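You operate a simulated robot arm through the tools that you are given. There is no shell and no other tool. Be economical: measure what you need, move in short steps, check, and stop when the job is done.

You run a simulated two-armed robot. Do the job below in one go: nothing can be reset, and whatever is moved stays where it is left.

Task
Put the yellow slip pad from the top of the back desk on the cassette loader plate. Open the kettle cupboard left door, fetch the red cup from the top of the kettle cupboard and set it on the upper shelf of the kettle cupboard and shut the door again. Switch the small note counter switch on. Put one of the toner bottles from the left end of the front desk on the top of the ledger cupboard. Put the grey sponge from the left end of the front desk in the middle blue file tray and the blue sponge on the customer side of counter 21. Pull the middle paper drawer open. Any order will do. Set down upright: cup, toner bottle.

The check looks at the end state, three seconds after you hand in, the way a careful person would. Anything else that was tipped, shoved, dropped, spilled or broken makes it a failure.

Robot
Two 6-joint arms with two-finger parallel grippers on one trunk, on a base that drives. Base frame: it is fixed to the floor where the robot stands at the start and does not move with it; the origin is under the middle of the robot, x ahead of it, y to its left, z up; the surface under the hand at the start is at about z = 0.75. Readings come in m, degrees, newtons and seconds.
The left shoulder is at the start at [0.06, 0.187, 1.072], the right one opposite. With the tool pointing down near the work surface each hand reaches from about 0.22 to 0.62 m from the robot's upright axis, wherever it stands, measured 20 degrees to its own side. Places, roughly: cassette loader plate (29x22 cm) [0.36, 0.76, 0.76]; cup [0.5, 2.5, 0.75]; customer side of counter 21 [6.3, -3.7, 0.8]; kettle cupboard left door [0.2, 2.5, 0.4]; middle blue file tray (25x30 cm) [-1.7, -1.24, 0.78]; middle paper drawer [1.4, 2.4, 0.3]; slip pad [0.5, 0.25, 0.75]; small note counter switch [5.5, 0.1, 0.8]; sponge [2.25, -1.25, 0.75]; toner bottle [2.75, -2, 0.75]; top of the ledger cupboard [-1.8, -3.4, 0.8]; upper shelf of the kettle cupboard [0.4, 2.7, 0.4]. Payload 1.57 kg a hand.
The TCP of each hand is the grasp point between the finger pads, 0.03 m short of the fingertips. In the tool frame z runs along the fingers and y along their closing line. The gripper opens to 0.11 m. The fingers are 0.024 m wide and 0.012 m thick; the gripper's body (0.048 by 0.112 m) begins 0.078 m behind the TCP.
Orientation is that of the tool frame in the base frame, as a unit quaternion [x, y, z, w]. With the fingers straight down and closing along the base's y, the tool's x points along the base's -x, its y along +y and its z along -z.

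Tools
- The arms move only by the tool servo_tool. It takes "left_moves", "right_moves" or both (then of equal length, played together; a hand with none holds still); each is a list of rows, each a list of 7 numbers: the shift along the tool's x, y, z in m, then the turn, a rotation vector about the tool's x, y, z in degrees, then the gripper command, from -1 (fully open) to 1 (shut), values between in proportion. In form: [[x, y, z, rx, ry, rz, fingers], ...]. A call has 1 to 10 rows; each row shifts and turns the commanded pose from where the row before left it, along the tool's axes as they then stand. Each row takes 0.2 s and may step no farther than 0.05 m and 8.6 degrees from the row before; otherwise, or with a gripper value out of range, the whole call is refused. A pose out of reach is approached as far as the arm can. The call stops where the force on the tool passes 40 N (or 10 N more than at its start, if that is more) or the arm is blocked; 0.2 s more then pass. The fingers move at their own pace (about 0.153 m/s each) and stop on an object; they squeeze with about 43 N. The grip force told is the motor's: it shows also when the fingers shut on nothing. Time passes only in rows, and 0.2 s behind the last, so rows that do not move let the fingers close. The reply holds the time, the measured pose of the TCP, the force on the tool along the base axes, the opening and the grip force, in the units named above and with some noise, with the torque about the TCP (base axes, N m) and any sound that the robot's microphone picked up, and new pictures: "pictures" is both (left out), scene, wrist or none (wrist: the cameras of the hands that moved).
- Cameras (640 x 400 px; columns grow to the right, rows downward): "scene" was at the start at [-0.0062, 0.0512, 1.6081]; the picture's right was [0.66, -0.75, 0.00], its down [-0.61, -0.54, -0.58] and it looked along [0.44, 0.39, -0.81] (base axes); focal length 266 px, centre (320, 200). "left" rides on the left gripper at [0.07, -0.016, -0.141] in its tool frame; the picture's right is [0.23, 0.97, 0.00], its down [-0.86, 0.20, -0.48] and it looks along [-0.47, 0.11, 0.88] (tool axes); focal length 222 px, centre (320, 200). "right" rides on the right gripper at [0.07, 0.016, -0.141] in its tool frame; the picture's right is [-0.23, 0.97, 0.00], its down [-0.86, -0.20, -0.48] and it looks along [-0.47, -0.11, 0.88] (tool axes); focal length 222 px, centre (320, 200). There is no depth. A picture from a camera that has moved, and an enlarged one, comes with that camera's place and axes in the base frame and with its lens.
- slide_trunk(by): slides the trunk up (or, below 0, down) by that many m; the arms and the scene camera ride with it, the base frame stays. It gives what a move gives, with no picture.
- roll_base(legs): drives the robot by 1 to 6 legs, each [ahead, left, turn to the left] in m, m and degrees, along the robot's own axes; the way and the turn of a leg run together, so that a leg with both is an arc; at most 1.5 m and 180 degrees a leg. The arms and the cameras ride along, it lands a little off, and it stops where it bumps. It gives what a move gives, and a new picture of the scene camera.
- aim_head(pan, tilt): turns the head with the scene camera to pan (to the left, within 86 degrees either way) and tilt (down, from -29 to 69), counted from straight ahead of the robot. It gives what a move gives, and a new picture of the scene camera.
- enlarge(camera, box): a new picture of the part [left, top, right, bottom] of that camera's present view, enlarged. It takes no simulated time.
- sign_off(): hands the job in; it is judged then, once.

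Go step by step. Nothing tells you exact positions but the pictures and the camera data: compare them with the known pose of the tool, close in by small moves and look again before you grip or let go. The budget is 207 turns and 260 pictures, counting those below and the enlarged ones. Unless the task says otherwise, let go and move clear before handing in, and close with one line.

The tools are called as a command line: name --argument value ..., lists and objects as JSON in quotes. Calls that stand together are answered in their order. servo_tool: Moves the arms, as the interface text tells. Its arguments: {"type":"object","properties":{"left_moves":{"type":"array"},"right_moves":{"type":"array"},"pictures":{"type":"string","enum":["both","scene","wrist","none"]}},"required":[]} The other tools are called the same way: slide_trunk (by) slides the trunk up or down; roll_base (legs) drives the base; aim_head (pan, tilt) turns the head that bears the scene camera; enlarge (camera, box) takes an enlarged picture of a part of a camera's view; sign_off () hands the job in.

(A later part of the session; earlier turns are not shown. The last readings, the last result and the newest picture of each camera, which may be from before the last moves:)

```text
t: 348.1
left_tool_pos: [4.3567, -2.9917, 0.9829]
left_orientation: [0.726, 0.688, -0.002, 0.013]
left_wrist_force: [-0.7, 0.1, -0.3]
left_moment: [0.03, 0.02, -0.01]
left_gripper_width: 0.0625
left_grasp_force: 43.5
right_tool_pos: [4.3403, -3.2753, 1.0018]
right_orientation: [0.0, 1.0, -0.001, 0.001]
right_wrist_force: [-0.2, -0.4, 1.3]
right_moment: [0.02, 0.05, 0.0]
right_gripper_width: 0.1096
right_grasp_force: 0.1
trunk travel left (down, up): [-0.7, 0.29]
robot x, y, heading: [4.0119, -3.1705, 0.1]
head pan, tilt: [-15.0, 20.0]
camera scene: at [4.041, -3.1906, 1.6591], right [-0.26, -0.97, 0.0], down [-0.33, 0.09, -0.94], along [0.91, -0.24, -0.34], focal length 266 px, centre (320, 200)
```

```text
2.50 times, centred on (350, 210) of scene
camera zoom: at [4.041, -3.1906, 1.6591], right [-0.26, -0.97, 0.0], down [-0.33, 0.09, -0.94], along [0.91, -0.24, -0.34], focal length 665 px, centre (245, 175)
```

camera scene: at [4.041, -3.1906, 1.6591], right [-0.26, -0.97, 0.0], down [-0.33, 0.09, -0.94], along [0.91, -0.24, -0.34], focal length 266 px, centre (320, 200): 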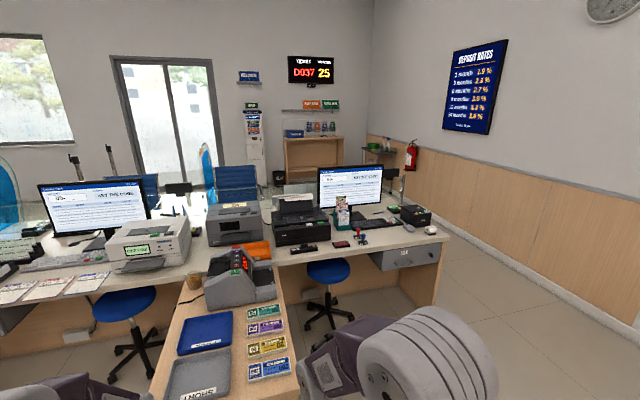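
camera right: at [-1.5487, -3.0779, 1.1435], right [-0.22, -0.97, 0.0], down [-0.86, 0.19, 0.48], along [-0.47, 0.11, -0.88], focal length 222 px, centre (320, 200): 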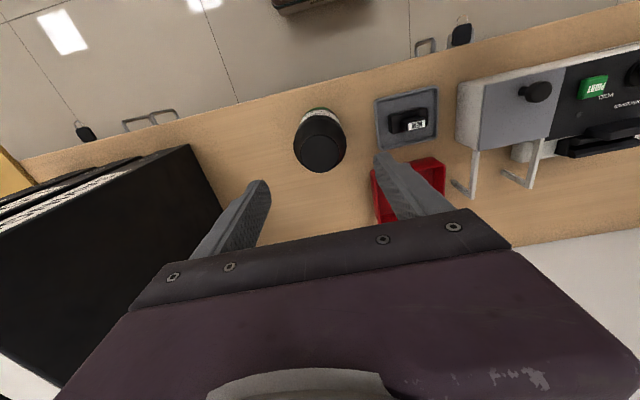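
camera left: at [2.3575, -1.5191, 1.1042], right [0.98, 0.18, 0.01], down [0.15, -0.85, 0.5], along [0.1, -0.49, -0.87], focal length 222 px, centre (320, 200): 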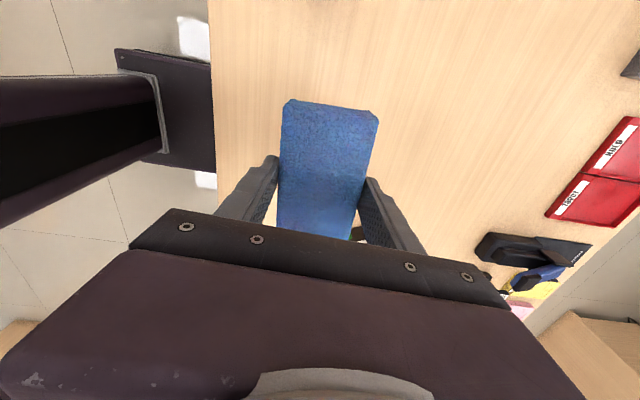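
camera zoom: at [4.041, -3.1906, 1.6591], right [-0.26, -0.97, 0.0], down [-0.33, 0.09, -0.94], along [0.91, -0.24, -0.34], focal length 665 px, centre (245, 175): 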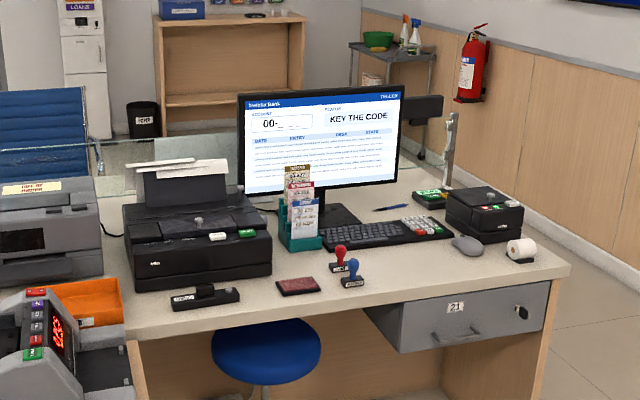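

The end counter's drawer reads 21, and there is a passage around its right end. I go round toward the customer side.

roll_base --legs '[[0, -1.0, 0], [0, -0.97, 0], [1.5, 0, 0], [1.0, 0, 0]]'

aim_head --pan 60 --tilt 25

```text
t: 358.1
left_tool_pos: [4.3377, -4.9043, 0.9832]
left_orientation: [0.71, 0.704, -0.003, 0.012]
left_wrist_force: [-0.1, -0.3, 0.0]
left_moment: [-0.01, -0.01, -0.04]
left_gripper_width: 0.0629
left_grasp_force: 43.2
right_tool_pos: [4.3343, -5.1887, 1.0024]
right_orientation: [-0.022, 1.0, 0.0, 0.001]
right_wrist_force: [-0.3, 0.4, -0.1]
right_moment: [0.04, -0.02, -0.01]
right_gripper_width: 0.1101
right_grasp_force: 0.0
trunk travel left (down, up): [-0.7, 0.29]
robot x, y, heading: [4.0025, -5.099, 2.4]
head pan, tilt: [-15.0, 20.0]
stopped in leg 3: the robot was blocked; the commanded pose is now the measured one
camera scene: at [4.0312, -5.1175, 1.6591], right [-0.22, -0.98, 0.0], down [-0.33, 0.08, -0.94], along [0.92, -0.21, -0.34], focal length 266 px, centre (320, 200)
```

scene: 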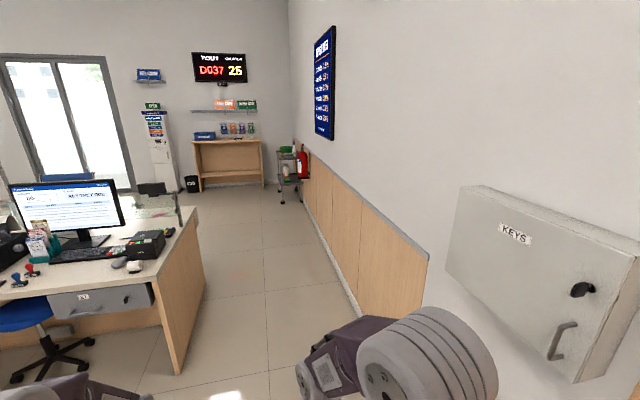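

```text
t: 359.6
left_tool_pos: [4.3373, -4.9038, 0.9833]
left_orientation: [0.711, 0.703, -0.002, 0.013]
left_wrist_force: [0.1, 0.0, -0.2]
left_moment: [0.02, -0.03, -0.01]
left_gripper_width: 0.0626
left_grasp_force: 42.5
right_tool_pos: [4.3335, -5.1891, 1.0023]
right_orientation: [-0.022, 1.0, -0.001, 0.001]
right_wrist_force: [-0.3, 0.1, 0.8]
right_moment: [0.01, 0.02, -0.01]
right_gripper_width: 0.1101
right_grasp_force: 0.1
trunk travel left (down, up): [-0.7, 0.29]
robot x, y, heading: [4.0027, -5.095, 2.1]
head pan, tilt: [60.0, 25.0]
camera scene: at [3.9825, -5.0144, 1.6511], right [0.89, -0.46, 0.0], down [-0.2, -0.37, -0.91], along [0.42, 0.8, -0.42], focal length 266 px, centre (320, 200)
```

scene: 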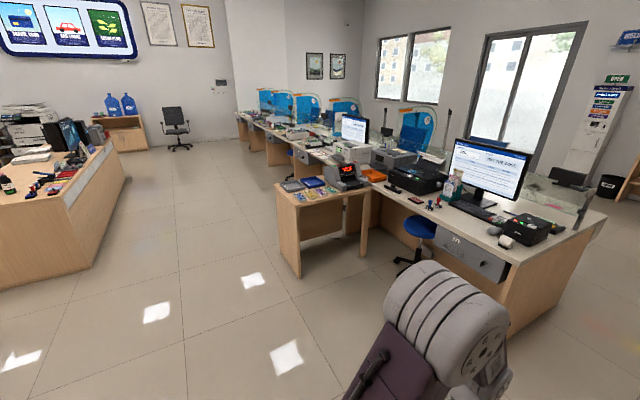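

I was blocked at the start of leg 3; a KEYS box hangs on the wall at my right. I look right/down to see what touched.

aim_head --pan -60 --tilt 45

```text
t: 361.6
left_tool_pos: [4.3371, -4.9037, 0.9826]
left_orientation: [0.711, 0.703, -0.003, 0.013]
left_wrist_force: [0.4, -0.4, -1.1]
left_moment: [0.02, 0.01, -0.04]
left_gripper_width: 0.0625
left_grasp_force: 43.2
right_tool_pos: [4.3321, -5.1878, 1.0022]
right_orientation: [-0.022, 1.0, 0.0, 0.001]
right_wrist_force: [-0.5, 1.2, 0.3]
right_moment: [0.0, -0.02, -0.03]
right_gripper_width: 0.11
right_grasp_force: 0.1
trunk travel left (down, up): [-0.7, 0.29]
robot x, y, heading: [4.0009, -5.0947, 2.3]
head pan, tilt: [-60.0, 45.0]
camera scene: at [3.9832, -5.1645, 1.6205], right [-0.84, -0.54, 0.0], down [-0.38, 0.6, -0.71], along [0.38, -0.6, -0.71], focal length 266 px, centre (320, 200)
```

scene: 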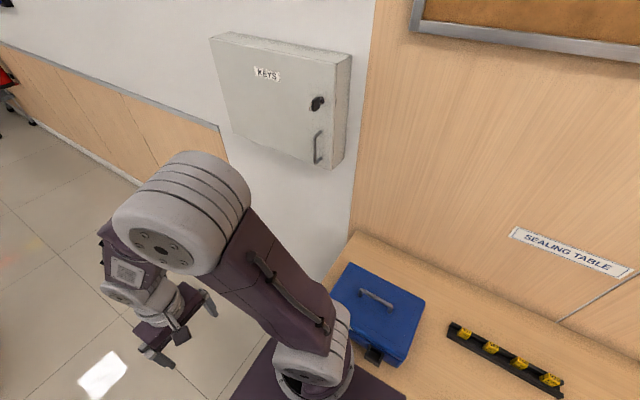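

A sealing table stands at my right; the base brushed its edge. I move left 0.25 m away from it and check it's undisturbed.

roll_base --legs '[[0, 0.22, 0], [0, 0, -2.2]]'

```text
t: 363.7
left_tool_pos: [4.3349, -4.6984, 0.9831]
left_orientation: [0.724, 0.69, -0.002, 0.013]
left_wrist_force: [0.2, 0.0, -0.2]
left_moment: [0.04, 0.0, 0.0]
left_gripper_width: 0.0625
left_grasp_force: 43.2
right_tool_pos: [4.3204, -4.9819, 1.0026]
right_orientation: [-0.004, 1.0, 0.0, 0.002]
right_wrist_force: [-0.2, -0.4, -0.3]
right_moment: [0.02, -0.01, -0.01]
right_gripper_width: 0.11
right_grasp_force: 0.1
trunk travel left (down, up): [-0.7, 0.29]
robot x, y, heading: [3.9938, -4.8725, 0.4]
head pan, tilt: [-60.0, 45.0]
camera scene: at [3.9713, -4.9462, 1.6204], right [-0.86, -0.5, 0.0], down [-0.36, 0.61, -0.71], along [0.36, -0.61, -0.71], focal length 266 px, centre (320, 200)
```

scene: 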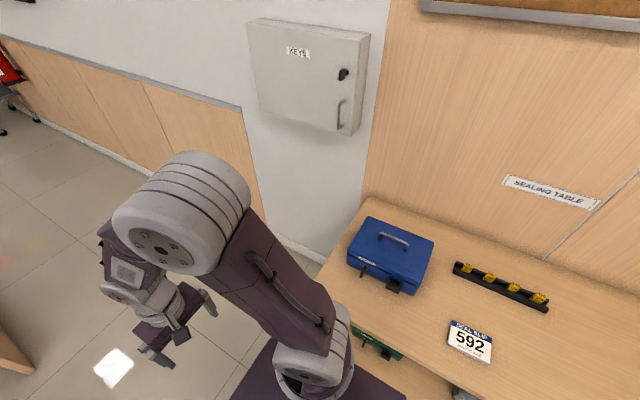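

Table and box look undisturbed. I continue, then round the counter's end.

roll_base --legs '[[0.9, 0, 0], [0, -0.2, 0], [1.5, 0, 0], [0.65, 0, 0]]'

aim_head --pan 80 --tilt 25

```text
t: 379.8
left_tool_pos: [7.3718, -4.8815, 0.9825]
left_orientation: [0.723, 0.69, -0.003, 0.013]
left_wrist_force: [-0.6, 0.1, 0.1]
left_moment: [0.02, -0.01, -0.03]
left_gripper_width: 0.0627
left_grasp_force: 42.9
right_tool_pos: [7.3562, -5.165, 1.0034]
right_orientation: [-0.003, 1.0, -0.001, 0.002]
right_wrist_force: [0.6, -0.3, -0.2]
right_moment: [0.0, -0.02, 0.0]
right_gripper_width: 0.1099
right_grasp_force: 0.2
trunk travel left (down, up): [-0.7, 0.29]
robot x, y, heading: [7.0274, -5.0583, 0.3]
head pan, tilt: [-60.0, 45.0]
camera scene: at [7.0071, -5.1282, 1.6205], right [-0.86, -0.5, 0.0], down [-0.35, 0.61, -0.71], along [0.35, -0.61, -0.71], focal length 266 px, centre (320, 200)
```

scene: 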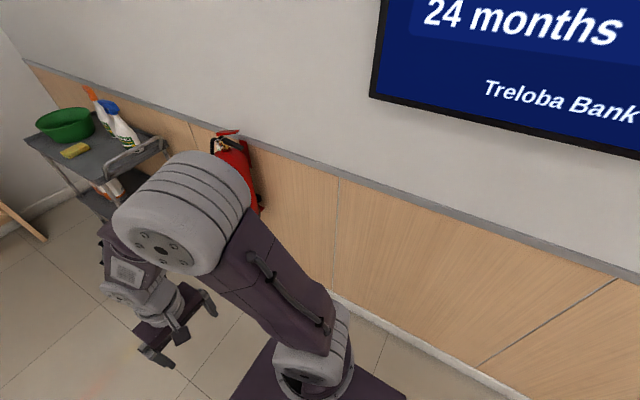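

```text
t: 382.0
left_tool_pos: [7.372, -4.8822, 0.9818]
left_orientation: [0.724, 0.69, -0.003, 0.014]
left_wrist_force: [-0.4, -0.4, -0.3]
left_moment: [-0.01, -0.01, 0.02]
left_gripper_width: 0.0626
left_grasp_force: 43.4
right_tool_pos: [7.3555, -5.1666, 1.0022]
right_orientation: [-0.002, 1.0, 0.0, 0.002]
right_wrist_force: [0.7, -0.4, 1.0]
right_moment: [0.02, 0.0, 0.0]
right_gripper_width: 0.1101
right_grasp_force: 0.0
trunk travel left (down, up): [-0.7, 0.29]
robot x, y, heading: [7.0303, -5.0595, 0.0]
head pan, tilt: [80.0, 25.0]
camera scene: at [6.9826, -4.9671, 1.6511], right [0.99, -0.17, 0.0], down [-0.07, -0.42, -0.91], along [0.16, 0.89, -0.42], focal length 266 px, centre (320, 200)
```

scene: 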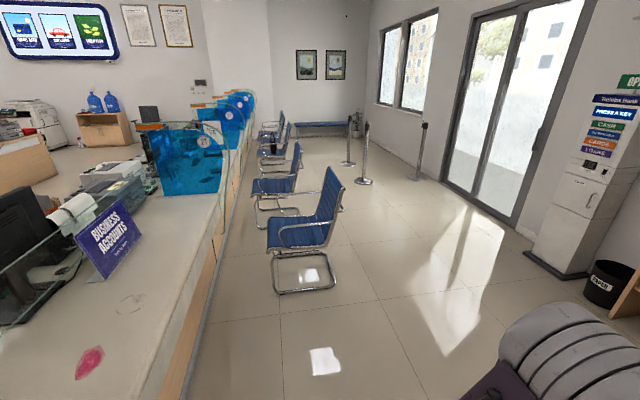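

I now see the customer side of counter 21: ledge edge at x≈6.59, free area around (6.42, −3.9), with the sign farther back; the first chair is at y≈−3.24. I position facing the ledge.

roll_base --legs '[[0.05, 0.5, 0], [0, 0, 180], [0, -0.83, 0]]'

aim_head --pan 10 --tilt 40

```text
t: 396.3
left_tool_pos: [6.7449, -3.9054, 0.9815]
left_orientation: [-0.682, 0.731, 0.013, 0.003]
left_wrist_force: [0.4, 0.6, 0.2]
left_moment: [0.0, -0.02, 0.02]
left_gripper_width: 0.0626
left_grasp_force: 42.9
right_tool_pos: [6.7653, -3.6217, 1.0021]
right_orientation: [1.0, -0.008, -0.002, -0.001]
right_wrist_force: [0.0, -0.2, 0.2]
right_moment: [-0.03, -0.03, 0.02]
right_gripper_width: 0.11
right_grasp_force: 0.1
trunk travel left (down, up): [-0.7, 0.29]
robot x, y, heading: [7.0945, -3.7372, 179.1]
head pan, tilt: [80.0, 25.0]
camera scene: at [7.1344, -3.8222, 1.651], right [-0.98, 0.19, 0.0], down [0.08, 0.41, -0.91], along [-0.17, -0.89, -0.42], focal length 266 px, centre (320, 200)
```

scene: 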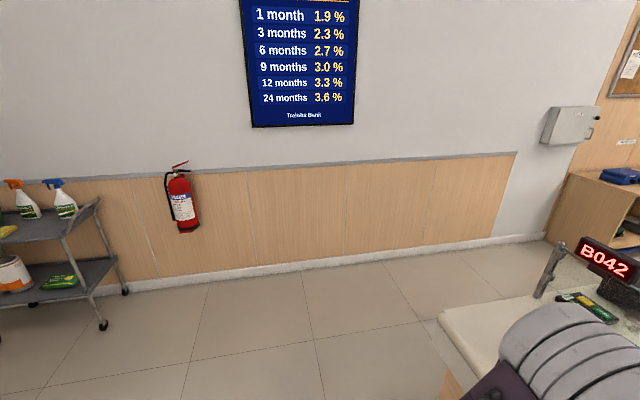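

```text
t: 397.7
left_tool_pos: [6.7454, -3.9048, 0.9822]
left_orientation: [-0.682, 0.731, 0.014, 0.003]
left_wrist_force: [-0.5, -0.5, -0.4]
left_moment: [-0.01, -0.01, -0.02]
left_gripper_width: 0.0626
left_grasp_force: 42.9
right_tool_pos: [6.7667, -3.6216, 1.0033]
right_orientation: [1.0, -0.007, -0.002, -0.001]
right_wrist_force: [0.7, 0.0, -0.3]
right_moment: [-0.03, -0.02, 0.0]
right_gripper_width: 0.1102
right_grasp_force: 0.1
trunk travel left (down, up): [-0.7, 0.29]
robot x, y, heading: [7.0977, -3.7334, 179.0]
head pan, tilt: [10.0, 40.0]
camera scene: at [7.068, -3.7448, 1.6278], right [-0.16, 0.99, 0.0], down [0.63, 0.1, -0.77], along [-0.76, -0.12, -0.64], focal length 266 px, centre (320, 200)
```

scene: 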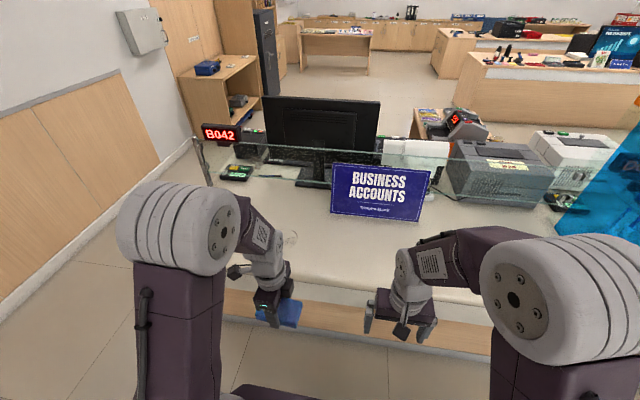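

Clear ledge ahead of the left hand. Roll up 14 cm, reach out and lower partway.

roll_base --legs '[[0.14, 0, 0]]'

servo_tool --left_moves '[[0, 0.045, 0, 0, 0, 0, 1], [0, 0.045, 0, 0, 0, 0, 1], [0, 0.045, 0, 0, 0, 0, 1], [0, 0.04, 0, 0, 0, 0, 1], [0, 0, 0.04, 0, 0, 0, 1], [0, 0, 0.04, 0, 0, 0, 1], [0, 0, 0.03, 0, 0, 0, 1], [0, 0, 0, 0, 0, 0, 1]]' --pictures "both"

```text
t: 399.0
left_tool_pos: [6.6077, -3.9016, 0.9832]
left_orientation: [-0.682, 0.731, 0.014, 0.003]
left_wrist_force: [-0.4, -0.7, 0.4]
left_moment: [0.01, 0.0, -0.01]
left_gripper_width: 0.0628
left_grasp_force: 42.9
right_tool_pos: [6.6277, -3.6182, 1.0036]
right_orientation: [1.0, -0.008, -0.001, -0.001]
right_wrist_force: [-0.2, -1.1, -0.1]
right_moment: [0.02, -0.01, 0.01]
right_gripper_width: 0.11
right_grasp_force: 0.1
trunk travel left (down, up): [-0.7, 0.29]
robot x, y, heading: [6.9563, -3.7303, 178.7]
head pan, tilt: [10.0, 40.0]
camera scene: at [6.9309, -3.7421, 1.6278], right [-0.15, 0.99, 0.0], down [0.63, 0.1, -0.77], along [-0.76, -0.12, -0.64], focal length 266 px, centre (320, 200)
```

scene: 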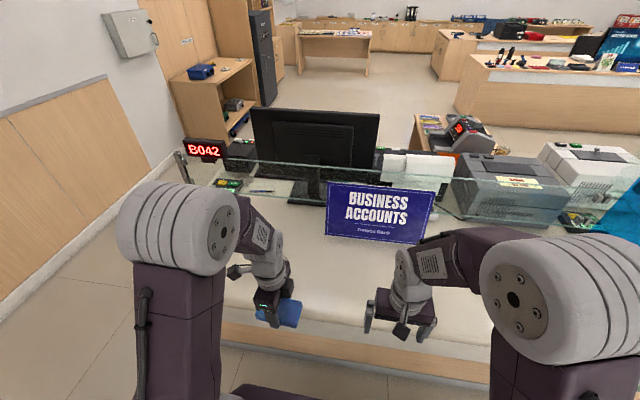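

```text
t: 400.8
left_tool_pos: [6.4299, -3.8848, 0.8743]
left_orientation: [-0.682, 0.731, 0.014, 0.003]
left_wrist_force: [0.4, -0.9, 0.1]
left_moment: [0.01, 0.03, 0.04]
left_gripper_width: 0.0626
left_grasp_force: 43.1
right_tool_pos: [6.6291, -3.6193, 1.0027]
right_orientation: [1.0, -0.008, -0.002, -0.001]
right_wrist_force: [-0.3, -0.8, 1.1]
right_moment: [0.0, -0.01, 0.05]
right_gripper_width: 0.1098
right_grasp_force: 0.0
trunk travel left (down, up): [-0.7, 0.29]
robot x, y, heading: [6.9539, -3.7315, 178.9]
head pan, tilt: [10.0, 40.0]
camera scene: at [6.9294, -3.742, 1.6278], right [-0.15, 0.99, 0.0], down [0.63, 0.1, -0.77], along [-0.76, -0.12, -0.64], focal length 266 px, centre (320, 200)
camera left: at [6.4432, -3.9593, 1.0149], right [-0.99, -0.16, 0.01], down [-0.13, 0.86, 0.5], along [-0.09, 0.49, -0.87], focal length 222 px, centre (320, 200)
```

scene: 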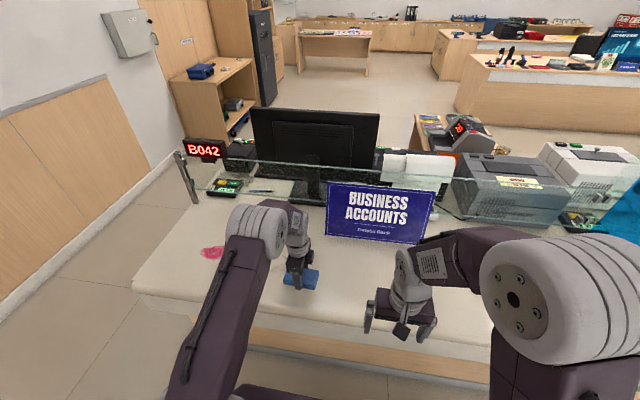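
left: 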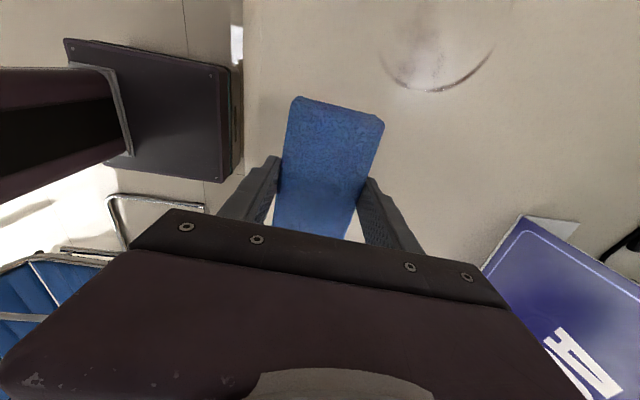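

Over the ledge; I go 4 cm deeper and lower to contact.

servo_tool --left_moves '[[0, 0.04, 0, 0, 0, 0, 1], [0, 0, 0.02, 0, 0, 0, 1], [0, 0, 0.01, 0, 0, 0, 1], [0, 0, 0.006, 0, 0, 0, 1], [0, 0, 0.006, 0, 0, 0, 1], [0, 0, 0.006, 0, 0, 0, 1], [0, 0, 0.006, 0, 0, 0, 1], [0, 0, 0.006, 0, 0, 0, 1], [0, 0, 0.006, 0, 0, 0, 1]]' --pictures "none"

```text
t: 402.8
left_tool_pos: [6.3893, -3.8827, 0.8137]
left_orientation: [-0.683, 0.731, 0.016, 0.0]
left_wrist_force: [-0.9, -3.2, 32.2]
left_moment: [0.76, -1.04, -0.09]
left_gripper_width: 0.0626
left_grasp_force: 42.4
right_tool_pos: [6.6294, -3.6185, 1.0039]
right_orientation: [1.0, -0.007, -0.003, 0.0]
right_wrist_force: [0.6, 0.4, 0.6]
right_moment: [-0.02, 0.0, -0.03]
right_gripper_width: 0.1101
right_grasp_force: 0.1
trunk travel left (down, up): [-0.7, 0.29]
robot x, y, heading: [6.9541, -3.7281, 178.7]
head pan, tilt: [10.0, 40.0]
```

Contact. Release and rise.

servo_tool --left_moves '[[0, 0, -0.006, 0, 0, 0, 1], [0, 0, 0, 0, 0, 0, 0.2], [0, 0, 0, 0, 0, 0, -0.6], [0, 0, 0, 0, 0, 0, -0.6], [0, 0, -0.04, 0, 0, 0, -0.6], [0, 0, -0.04, 0, 0, 0, -0.6], [0, 0, -0.04, 0, 0, 0, -0.6], [0, -0.04, -0.04, 0, 0, 0, -0.6]]' --pictures "wrist"

servo_tool --left_moves '[[0, -0.045, 0, 0, 0, 0, -1], [0, -0.045, 0, 0, 0, 0, -1], [0, -0.045, 0, 0, 0, 0, -1]]' --pictures "scene"

```text
refused: row 8 steps farther than a row can; nothing moved
```

```text
t: 403.3
left_tool_pos: [6.4299, -3.885, 0.8137]
left_orientation: [-0.681, 0.732, 0.024, -0.006]
left_wrist_force: [0.4, -0.5, -0.9]
left_moment: [-0.01, 0.02, 0.0]
left_gripper_width: 0.1097
left_grasp_force: 0.0
right_tool_pos: [6.6289, -3.6184, 1.0032]
right_orientation: [1.0, -0.008, -0.003, -0.001]
right_wrist_force: [0.9, 0.3, -0.1]
right_moment: [0.0, 0.02, 0.02]
right_gripper_width: 0.1101
right_grasp_force: 0.1
trunk travel left (down, up): [-0.7, 0.29]
robot x, y, heading: [6.9554, -3.7326, 179.0]
head pan, tilt: [10.0, 40.0]
stopped in row 2 (left hand): the force on the tool passed its limit at 45 N (the readings are from after the stop); the commanded pose is now the measured one
camera scene: at [6.9315, -3.7424, 1.6273], right [-0.15, 0.99, 0.0], down [0.63, 0.1, -0.77], along [-0.76, -0.12, -0.64], focal length 266 px, centre (320, 200)
```

scene: 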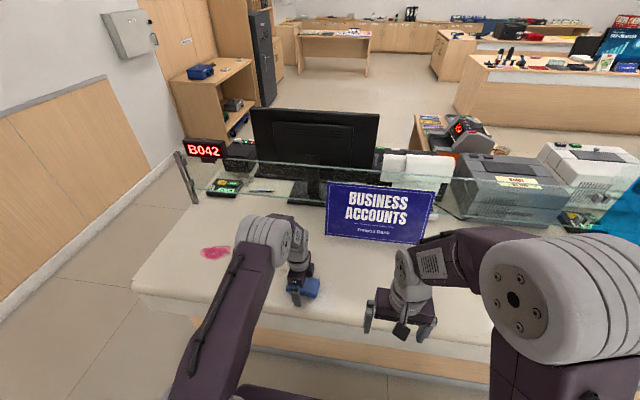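

The first call was refused and the second opened the fingers and shifted back 4 cm before stopping. I rise straight up and check the sponge.

servo_tool --left_moves '[[0, 0, -0.02, 0, 0, 0, -1], [0, 0, -0.04, 0, 0, 0, -1], [0, 0, -0.04, 0, 0, 0, -1], [0, 0, -0.04, 0, 0, 0, -1]]' --pictures "wrist"

```text
t: 404.3
left_tool_pos: [6.4353, -3.887, 0.9535]
left_orientation: [-0.681, 0.732, 0.022, -0.006]
left_wrist_force: [0.8, 0.3, -0.2]
left_moment: [-0.02, 0.01, -0.03]
left_gripper_width: 0.11
left_grasp_force: 0.1
right_tool_pos: [6.6277, -3.6177, 1.0033]
right_orientation: [1.0, -0.009, -0.001, -0.002]
right_wrist_force: [0.2, -0.5, -0.9]
right_moment: [0.02, 0.06, -0.01]
right_gripper_width: 0.1099
right_grasp_force: 0.1
trunk travel left (down, up): [-0.7, 0.29]
robot x, y, heading: [6.9533, -3.7288, 178.9]
head pan, tilt: [10.0, 40.0]
camera left: at [6.4523, -3.961, 1.0921], right [-0.99, -0.16, 0.03], down [-0.12, 0.86, 0.5], along [-0.11, 0.49, -0.86], focal length 222 px, centre (320, 200)
```

left: 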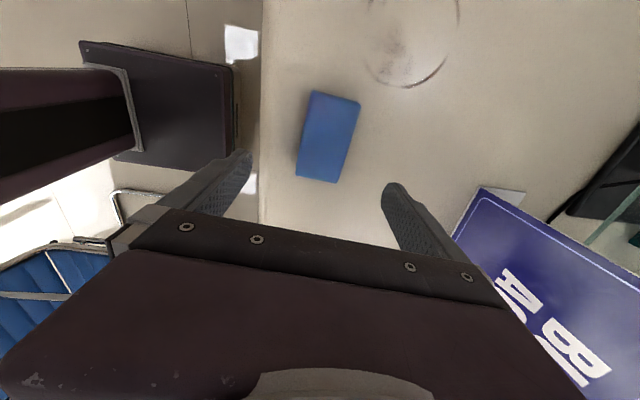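

The blue sponge lies on the customer-side ledge at about (6.42, −3.89). I retract and drive back round to the staff side.

servo_tool --left_moves '[[0, -0.04, 0, 0, 0, 0, -1], [0, -0.04, 0, 0, 0, 0, -1], [0, -0.03, 0, 0, 0, 0, -1]]' --pictures "none"

roll_base --legs '[[-0.15, 0, 1], [0, 1.33, 0], [1.5, 0, 0], [0.65, 0, 0], [0, -0.2, 0], [0.95, 0, 0]]'

```text
t: 405.1
left_tool_pos: [6.5464, -3.8961, 0.949]
left_orientation: [-0.681, 0.732, 0.023, -0.007]
left_wrist_force: [0.4, -1.0, -0.2]
left_moment: [-0.02, -0.03, 0.01]
left_gripper_width: 0.1101
left_grasp_force: 0.1
right_tool_pos: [6.6274, -3.6194, 1.0028]
right_orientation: [1.0, -0.008, -0.002, -0.001]
right_wrist_force: [-0.3, 0.6, -0.2]
right_moment: [0.03, 0.0, 0.02]
right_gripper_width: 0.1098
right_grasp_force: 0.0
trunk travel left (down, up): [-0.7, 0.29]
robot x, y, heading: [6.9501, -3.7281, 178.9]
head pan, tilt: [10.0, 40.0]
```

```text
t: 428.8
left_tool_pos: [3.6022, -5.0712, 0.9468]
left_orientation: [-0.693, 0.72, 0.021, -0.007]
left_wrist_force: [-0.2, 0.3, -1.0]
left_moment: [0.0, -0.01, 0.0]
left_gripper_width: 0.1099
left_grasp_force: 0.1
right_tool_pos: [3.6757, -4.7885, 1.0024]
right_orientation: [1.0, 0.009, -0.001, -0.001]
right_wrist_force: [0.2, 1.2, 0.0]
right_moment: [-0.03, -0.02, 0.02]
right_gripper_width: 0.1102
right_grasp_force: 0.1
trunk travel left (down, up): [-0.7, 0.29]
robot x, y, heading: [4.003, -4.8931, -179.1]
head pan, tilt: [10.0, 40.0]
camera scene: at [3.9805, -4.9037, 1.6278], right [-0.19, 0.98, 0.0], down [0.63, 0.12, -0.77], along [-0.75, -0.14, -0.64], focal length 266 px, centre (320, 200)
```

scene: 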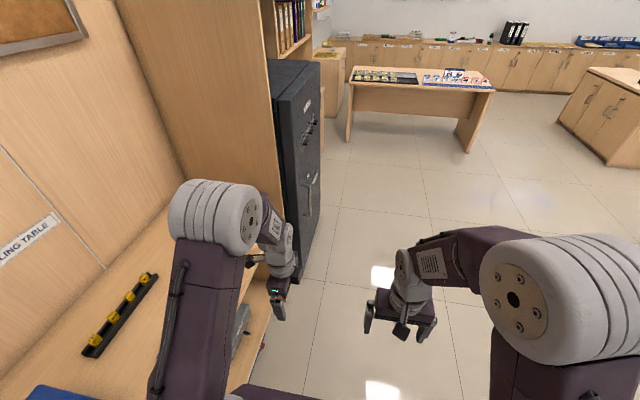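

I go north along the staff aisle to the small note counter at y≈0.1.

roll_base --legs '[[0, -1.5, 0], [0, 0, 179], [0, 1.5, 0], [0, 1.5, 0], [0, 0.3, 0]]'

aim_head --pan 0 --tilt 30

```text
t: 459.3
left_tool_pos: [4.3649, 0.0996, 0.9486]
left_orientation: [0.722, 0.691, 0.007, 0.023]
left_wrist_force: [-0.9, 0.0, -0.6]
left_moment: [-0.01, 0.0, -0.01]
left_gripper_width: 0.1101
left_grasp_force: 0.0
right_tool_pos: [4.2909, -0.1787, 1.0034]
right_orientation: [-0.004, 1.0, 0.0, 0.001]
right_wrist_force: [0.0, 0.6, -0.3]
right_moment: [-0.01, -0.02, -0.02]
right_gripper_width: 0.1101
right_grasp_force: 0.0
trunk travel left (down, up): [-0.7, 0.29]
robot x, y, heading: [3.958, -0.0767, 0.3]
head pan, tilt: [10.0, 40.0]
camera scene: at [3.9839, -0.0595, 1.6278], right [0.18, -0.98, 0.0], down [-0.63, -0.12, -0.77], along [0.75, 0.14, -0.64], focal length 266 px, centre (320, 200)
```

scene: 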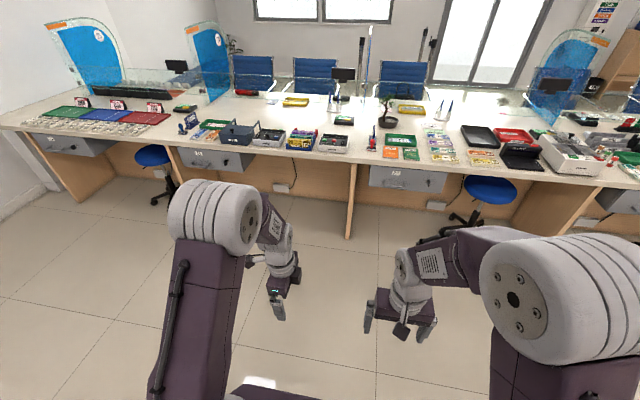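

```text
t: 460.0
left_tool_pos: [4.3646, 0.1005, 0.9487]
left_orientation: [0.722, 0.691, 0.006, 0.022]
left_wrist_force: [-0.1, 0.5, 0.6]
left_moment: [-0.02, -0.02, 0.0]
left_gripper_width: 0.1101
left_grasp_force: 0.0
right_tool_pos: [4.2913, -0.1782, 1.0024]
right_orientation: [-0.006, 1.0, -0.001, 0.002]
right_wrist_force: [0.2, -0.3, 0.8]
right_moment: [-0.06, 0.01, -0.02]
right_gripper_width: 0.1101
right_grasp_force: 0.1
trunk travel left (down, up): [-0.7, 0.29]
robot x, y, heading: [3.9603, -0.0752, 0.3]
head pan, tilt: [0.0, 30.0]
camera scene: at [3.9907, -0.0724, 1.643], right [0.01, -1.0, 0.0], down [-0.5, 0.0, -0.87], along [0.87, 0.01, -0.5], focal length 266 px, centre (320, 200)
```

scene: 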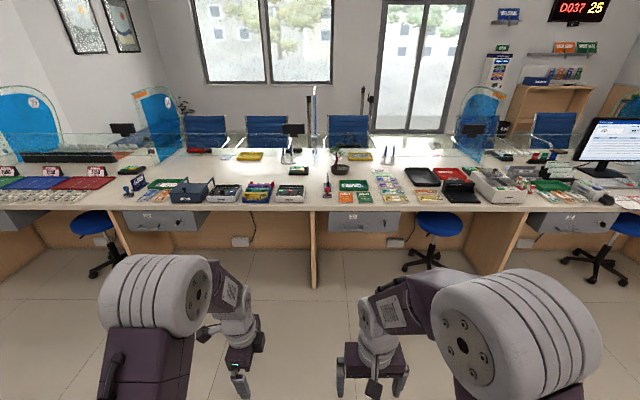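

enlarge --camera "scene" --box '[110, 130, 410, 240]'

enlarge --camera "scene" --box '[340, 130, 640, 240]'

```text
2.13 times, centred on (260, 185) of scene
camera zoom: at [3.9907, -0.0724, 1.643], right [0.01, -1.0, 0.0], down [-0.5, 0.0, -0.87], along [0.87, 0.01, -0.5], focal length 568 px, centre (448, 232)
```

zoom: 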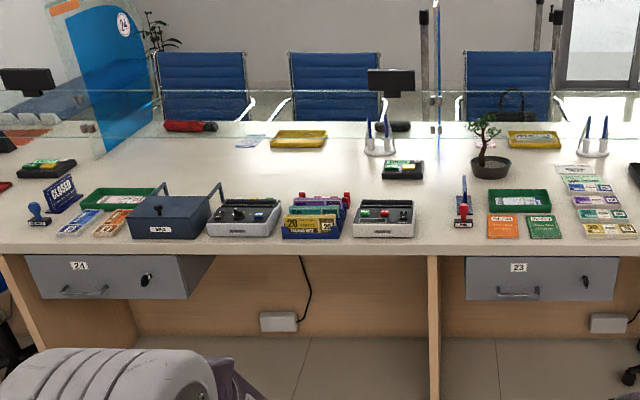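

```text
2.13 times, centred on (490, 185) of scene
camera zoom: at [3.9907, -0.0724, 1.643], right [0.01, -1.0, 0.0], down [-0.5, 0.0, -0.87], along [0.87, 0.01, -0.5], focal length 568 px, centre (-43, 232)
```

zoom: 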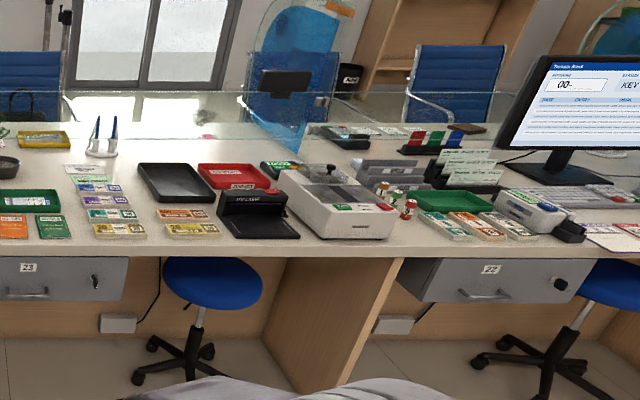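

Two small grey devices stand on counter 24, at y≈0.14 and y≈0.57. I drive closer to read them.

roll_base --legs '[[0.95, 0, 0]]'

aim_head --pan 25 --tilt 45

enlarge --camera "scene" --box '[160, 90, 460, 270]'

```text
t: 465.0
left_tool_pos: [5.3218, 0.0948, 0.9488]
left_orientation: [0.727, 0.686, 0.005, 0.022]
left_wrist_force: [-1.0, -0.4, -0.9]
left_moment: [-0.01, -0.03, 0.0]
left_gripper_width: 0.11
left_grasp_force: 0.1
right_tool_pos: [5.2435, -0.1824, 1.0037]
right_orientation: [0.002, 1.0, -0.001, 0.001]
right_wrist_force: [-0.4, -0.6, -0.3]
right_moment: [-0.02, 0.0, 0.04]
right_gripper_width: 0.11
right_grasp_force: 0.1
trunk travel left (down, up): [-0.7, 0.29]
robot x, y, heading: [4.9175, -0.0781, -0.6]
head pan, tilt: [0.0, 30.0]
camera scene: at [4.9442, -0.073, 1.6431], right [-0.01, -1.0, 0.0], down [-0.5, 0.0, -0.87], along [0.87, -0.01, -0.5], focal length 266 px, centre (320, 200)
```

scene: 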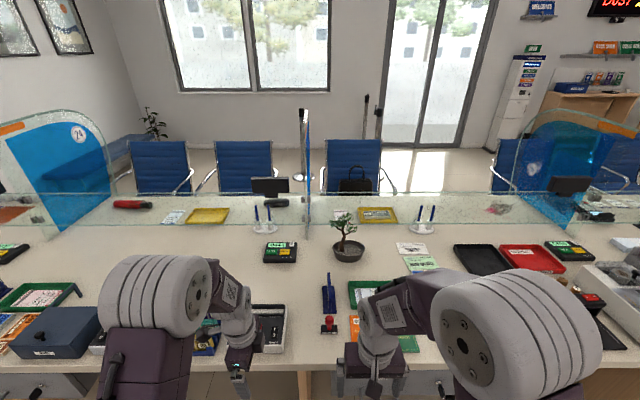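

```text
t: 465.9
left_tool_pos: [5.3205, 0.0953, 0.9471]
left_orientation: [0.728, 0.686, 0.005, 0.021]
left_wrist_force: [0.0, 0.2, 0.1]
left_moment: [0.03, -0.04, 0.03]
left_gripper_width: 0.11
left_grasp_force: 0.1
right_tool_pos: [5.2426, -0.183, 1.0032]
right_orientation: [0.002, 1.0, -0.001, 0.002]
right_wrist_force: [-0.2, -0.6, -0.3]
right_moment: [0.02, 0.0, -0.01]
right_gripper_width: 0.1103
right_grasp_force: 0.1
trunk travel left (down, up): [-0.7, 0.29]
robot x, y, heading: [4.9126, -0.0757, -0.5]
head pan, tilt: [25.0, 45.0]
camera scene: at [4.9279, -0.0387, 1.6205], right [0.42, -0.91, 0.0], down [-0.64, -0.29, -0.71], along [0.64, 0.29, -0.71], focal length 266 px, centre (320, 200)
```

scene: 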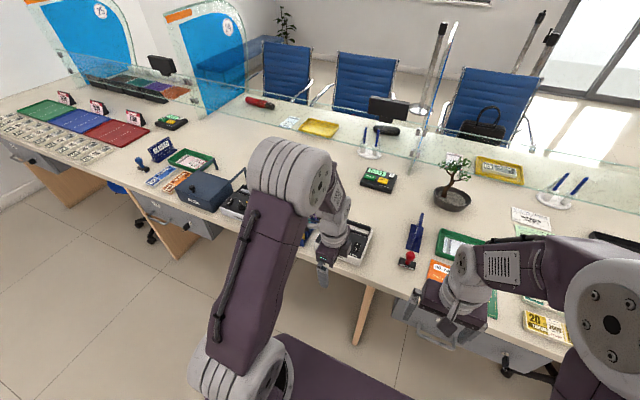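

```text
2.13 times, centred on (310, 180) of scene
camera zoom: at [4.9279, -0.0387, 1.6205], right [0.42, -0.91, 0.0], down [-0.64, -0.29, -0.71], along [0.64, 0.29, -0.71], focal length 568 px, centre (341, 243)
```

zoom: 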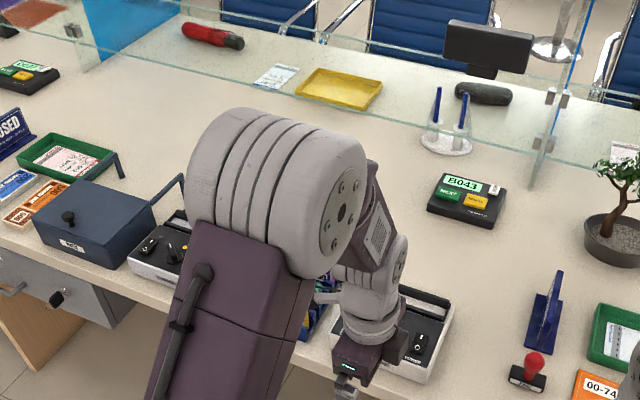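

enlarge --camera "left" --box '[0, 0, 640, 400]'

enlarge --camera "right" --box '[0, 0, 640, 400]'

```text
1.00 times, centred on (320, 200) of left (not enlarged: the box is as wide or as high as the picture)
camera zoom: at [5.3035, 0.1698, 1.0875], right [0.98, 0.17, 0.03], down [0.13, -0.85, 0.5], along [0.12, -0.49, -0.86], focal length 222 px, centre (320, 200)
```

zoom: 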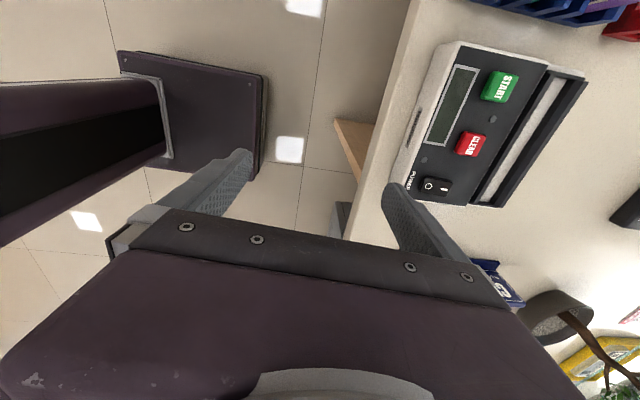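

```text
1.00 times, centred on (320, 200) of right (not enlarged: the box is as wide or as high as the picture)
camera zoom: at [5.1735, -0.167, 1.1434], right [0.23, 0.97, 0.0], down [0.85, -0.2, 0.48], along [0.47, -0.11, -0.88], focal length 222 px, centre (320, 200)
```

zoom: 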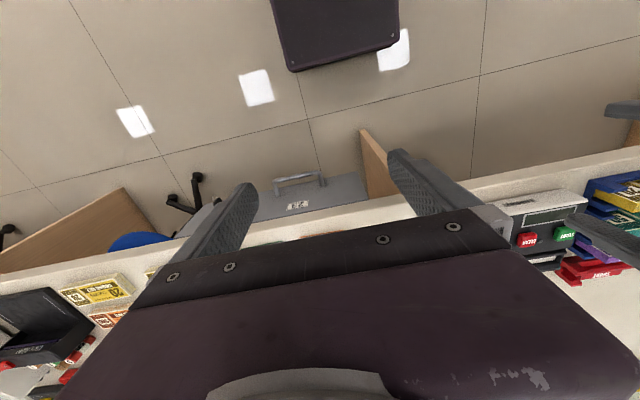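

enlarge --camera "left" --box '[380, 20, 620, 220]'

servo_tool --left_moves '[[0.04, -0.02, -0.01, 0, 0, 0, 0], [0.04, -0.02, 0, 0, 0, 0, 1], [0.04, -0.02, 0, 0, 0, 0, 1], [0.04, 0, 0, 0, 0, 0, 1]]' --pictures "wrist"

```text
2.00 times, centred on (500, 120) of left
camera zoom: at [5.3035, 0.1698, 1.0875], right [0.98, 0.17, 0.03], down [0.13, -0.85, 0.5], along [0.12, -0.49, -0.86], focal length 444 px, centre (-40, 360)
```

zoom: 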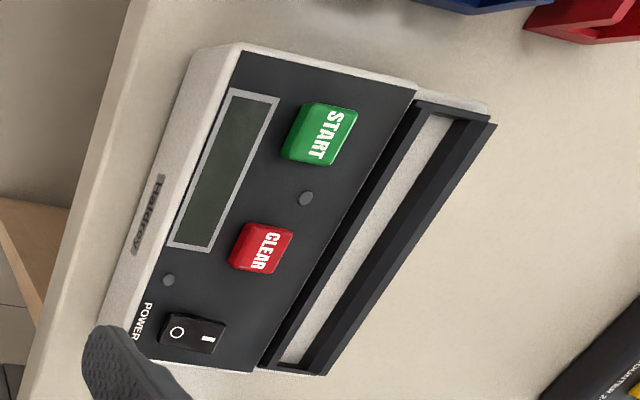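

```text
t: 466.9
left_tool_pos: [5.2693, 0.261, 0.9515]
left_orientation: [0.727, 0.686, 0.005, 0.023]
left_wrist_force: [-0.6, 0.5, -0.1]
left_moment: [0.02, 0.02, -0.03]
left_gripper_width: 0.0004
left_grasp_force: 21.3
right_tool_pos: [5.2432, -0.1814, 1.0031]
right_orientation: [0.002, 1.0, -0.002, 0.002]
right_wrist_force: [1.0, 0.6, -0.7]
right_moment: [-0.02, 0.01, -0.01]
right_gripper_width: 0.1098
right_grasp_force: 0.0
trunk travel left (down, up): [-0.7, 0.29]
robot x, y, heading: [4.9158, -0.076, -0.5]
head pan, tilt: [25.0, 45.0]
camera left: at [5.2519, 0.3357, 1.0916], right [0.98, 0.17, 0.03], down [0.13, -0.85, 0.51], along [0.12, -0.49, -0.86], focal length 222 px, centre (320, 200)
```

left: 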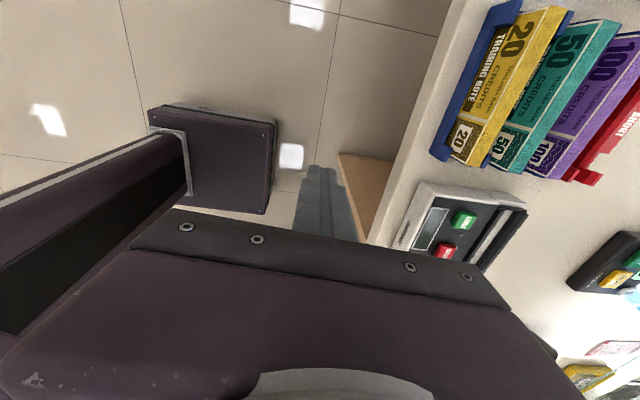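

This is the small note counter (POWER rocker O/I, I toward +x), switch at about (5.48, 0.068, ~0.84). I'll press the I end with a single finger (+x finger), so I open the hand and position it above.

servo_tool --left_moves '[[-0.03, 0.03, 0, 0, 0, 0, -1], [-0.03, 0.03, 0, 0, 0, 0, -1], [-0.03, 0.03, 0, 0, 0, 0, -1], [-0.03, 0.03, 0, 0, 0, 0, -1], [-0.03, 0.03, 0, 0, 0, 0, -1], [-0.03, 0.024, 0.02, 0, 0, 0, -1], [0, 0, 0.02, 0, 0, 0, -1], [0, 0, 0, 0, 0, 0, -1]]' --pictures "both"

enlarge --camera "left" --box '[280, 60, 520, 260]'

enlarge --camera "scene" --box '[280, 180, 440, 300]'

```text
t: 468.7
left_tool_pos: [5.4357, 0.0676, 0.9243]
left_orientation: [0.727, 0.686, 0.007, 0.023]
left_wrist_force: [-0.2, 0.0, -0.5]
left_moment: [0.0, 0.02, 0.01]
left_gripper_width: 0.1101
left_grasp_force: 0.1
right_tool_pos: [5.2426, -0.1837, 1.0017]
right_orientation: [0.002, 1.0, -0.001, 0.002]
right_wrist_force: [0.5, 0.1, 0.3]
right_moment: [0.0, -0.01, 0.01]
right_gripper_width: 0.1099
right_grasp_force: 0.1
trunk travel left (down, up): [-0.7, 0.29]
robot x, y, heading: [4.9159, -0.0733, -0.3]
head pan, tilt: [25.0, 45.0]
camera scene: at [4.9276, -0.0388, 1.6205], right [0.42, -0.91, 0.0], down [-0.64, -0.29, -0.71], along [0.64, 0.29, -0.71], focal length 266 px, centre (320, 200)
camera left: at [5.4177, 0.1416, 1.063], right [0.98, 0.17, 0.04], down [0.13, -0.85, 0.5], along [0.12, -0.49, -0.86], focal length 222 px, centre (320, 200)
```

scene: 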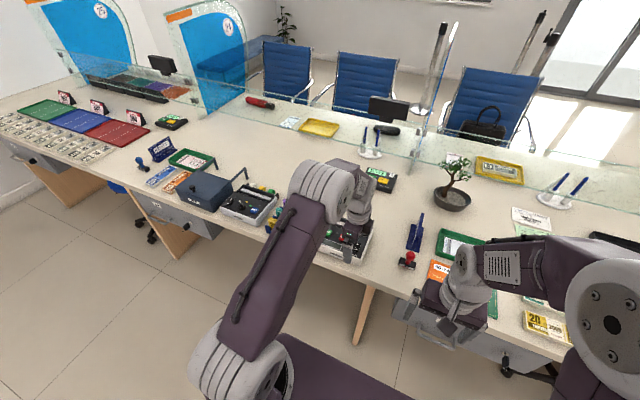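
left: 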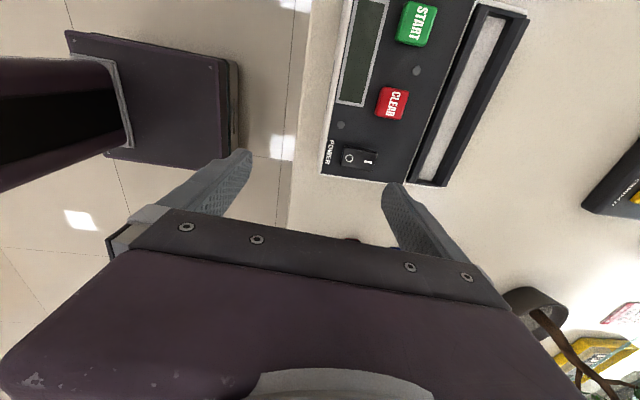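

```text
2.00 times, centred on (400, 160) of left
camera zoom: at [5.4177, 0.1416, 1.063], right [0.98, 0.17, 0.04], down [0.13, -0.85, 0.5], along [0.12, -0.49, -0.86], focal length 444 px, centre (160, 280)
```

zoom: 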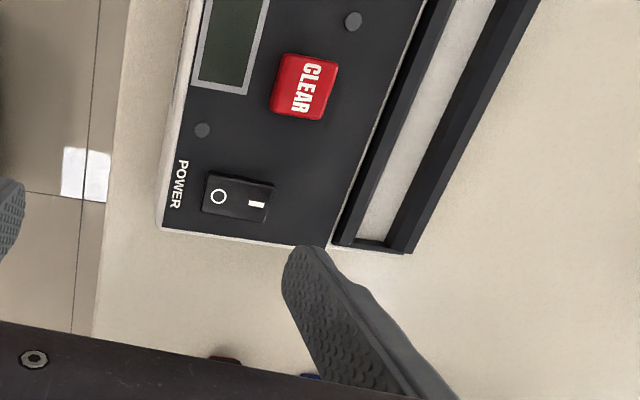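

```text
3.33 times, centred on (360, 240) of scene
camera zoom: at [4.9276, -0.0388, 1.6205], right [0.42, -0.91, 0.0], down [-0.64, -0.29, -0.71], along [0.64, 0.29, -0.71], focal length 887 px, centre (187, 67)
```

zoom: 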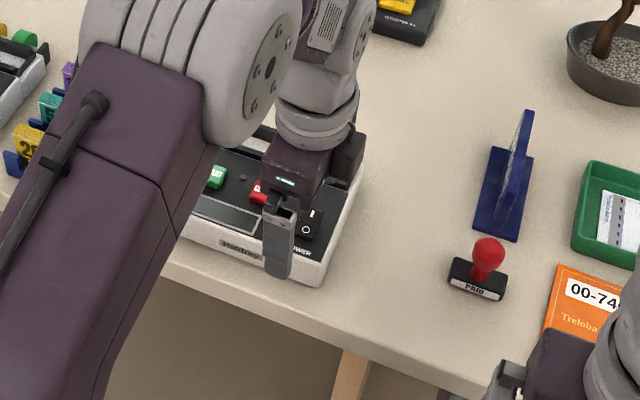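

Two wrist rays cross at the "I" mark: (5.492, 0.0686, 0.839). I fine-align the +x finger and come down to just above it.

servo_tool --left_moves '[[0.006, -0.006, 0, 0, 0, 0, -1], [0, 0, 0.025, 0, 0, 0, -1], [0, 0, 0.017, 0, 0, 0, -1], [0, 0, 0, 0, 0, 0, -1]]' --pictures "none"

enlarge --camera "left" --box '[280, 60, 520, 260]'

enlarge --camera "scene" --box '[310, 200, 400, 280]'

```text
t: 469.7
left_tool_pos: [5.4309, 0.0729, 0.8799]
left_orientation: [0.727, 0.686, 0.006, 0.022]
left_wrist_force: [-0.4, 0.6, 0.0]
left_moment: [-0.01, -0.01, -0.04]
left_gripper_width: 0.1097
left_grasp_force: 0.1
right_tool_pos: [5.2425, -0.1829, 1.0036]
right_orientation: [0.002, 1.0, 0.0, 0.001]
right_wrist_force: [0.2, -0.5, 0.1]
right_moment: [0.0, -0.01, 0.02]
right_gripper_width: 0.1101
right_grasp_force: 0.0
trunk travel left (down, up): [-0.7, 0.29]
robot x, y, heading: [4.9155, -0.0736, -0.6]
head pan, tilt: [25.0, 45.0]
```

```text
2.00 times, centred on (400, 160) of left
camera zoom: at [5.4132, 0.1474, 1.0199], right [0.98, 0.17, 0.04], down [0.13, -0.85, 0.5], along [0.12, -0.49, -0.86], focal length 444 px, centre (160, 280)
```

zoom: 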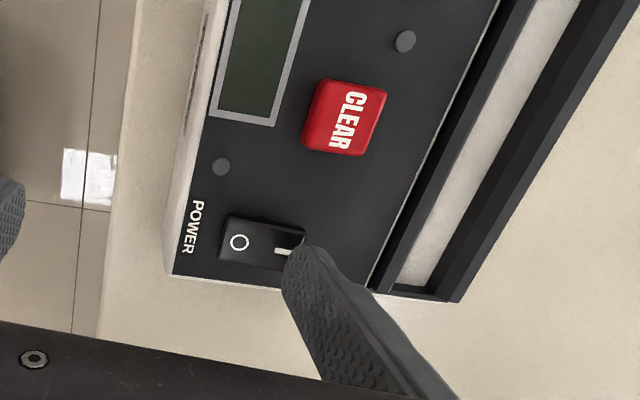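

```text
5.00 times, centred on (355, 240) of scene
camera zoom: at [4.9274, -0.0385, 1.6205], right [0.42, -0.91, 0.0], down [-0.64, -0.29, -0.71], along [0.64, 0.29, -0.71], focal length 1330 px, centre (145, 0)
```

zoom: 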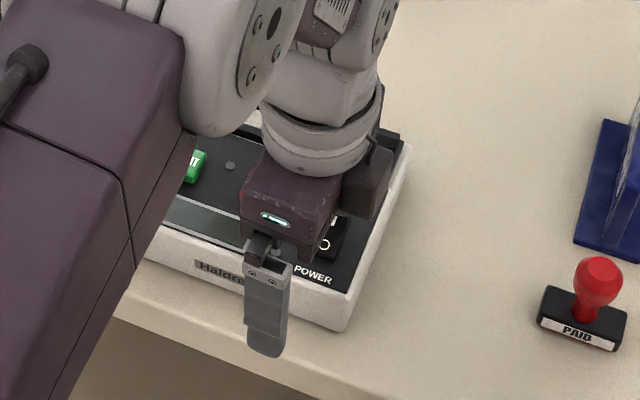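

The finger covers the I end, slightly far side. I shift 3 mm back and press down gently.

servo_tool --left_moves '[[0, -0.003, 0.004, 0, 0, 0, -1], [0, 0, 0.003, 0, 0, 0, -1], [0, 0, 0.002, 0, 0, 0, -1], [0, 0, 0.002, 0, 0, 0, -1], [0, 0, 0, 0, 0, 0, -1]]' --pictures "none"

enlarge --camera "left" --box '[280, 60, 520, 260]'

```text
t: 470.9
left_tool_pos: [5.4282, 0.0741, 0.8692]
left_orientation: [0.728, 0.686, 0.007, 0.023]
left_wrist_force: [0.9, 0.1, 1.3]
left_moment: [0.03, -0.1, 0.0]
left_gripper_width: 0.1099
left_grasp_force: 0.0
right_tool_pos: [5.2434, -0.1839, 1.0018]
right_orientation: [0.001, 1.0, -0.001, 0.002]
right_wrist_force: [1.0, 0.4, -0.4]
right_moment: [0.01, 0.0, 0.0]
right_gripper_width: 0.1097
right_grasp_force: 0.1
trunk travel left (down, up): [-0.7, 0.29]
robot x, y, heading: [4.9136, -0.0767, -0.3]
head pan, tilt: [25.0, 45.0]
```

```text
2.00 times, centred on (400, 160) of left
camera zoom: at [5.4108, 0.1479, 1.0091], right [0.98, 0.17, 0.04], down [0.13, -0.85, 0.5], along [0.12, -0.49, -0.86], focal length 444 px, centre (160, 280)
```

zoom: 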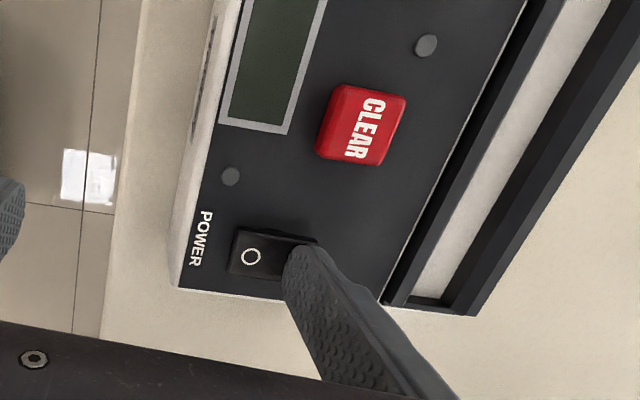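

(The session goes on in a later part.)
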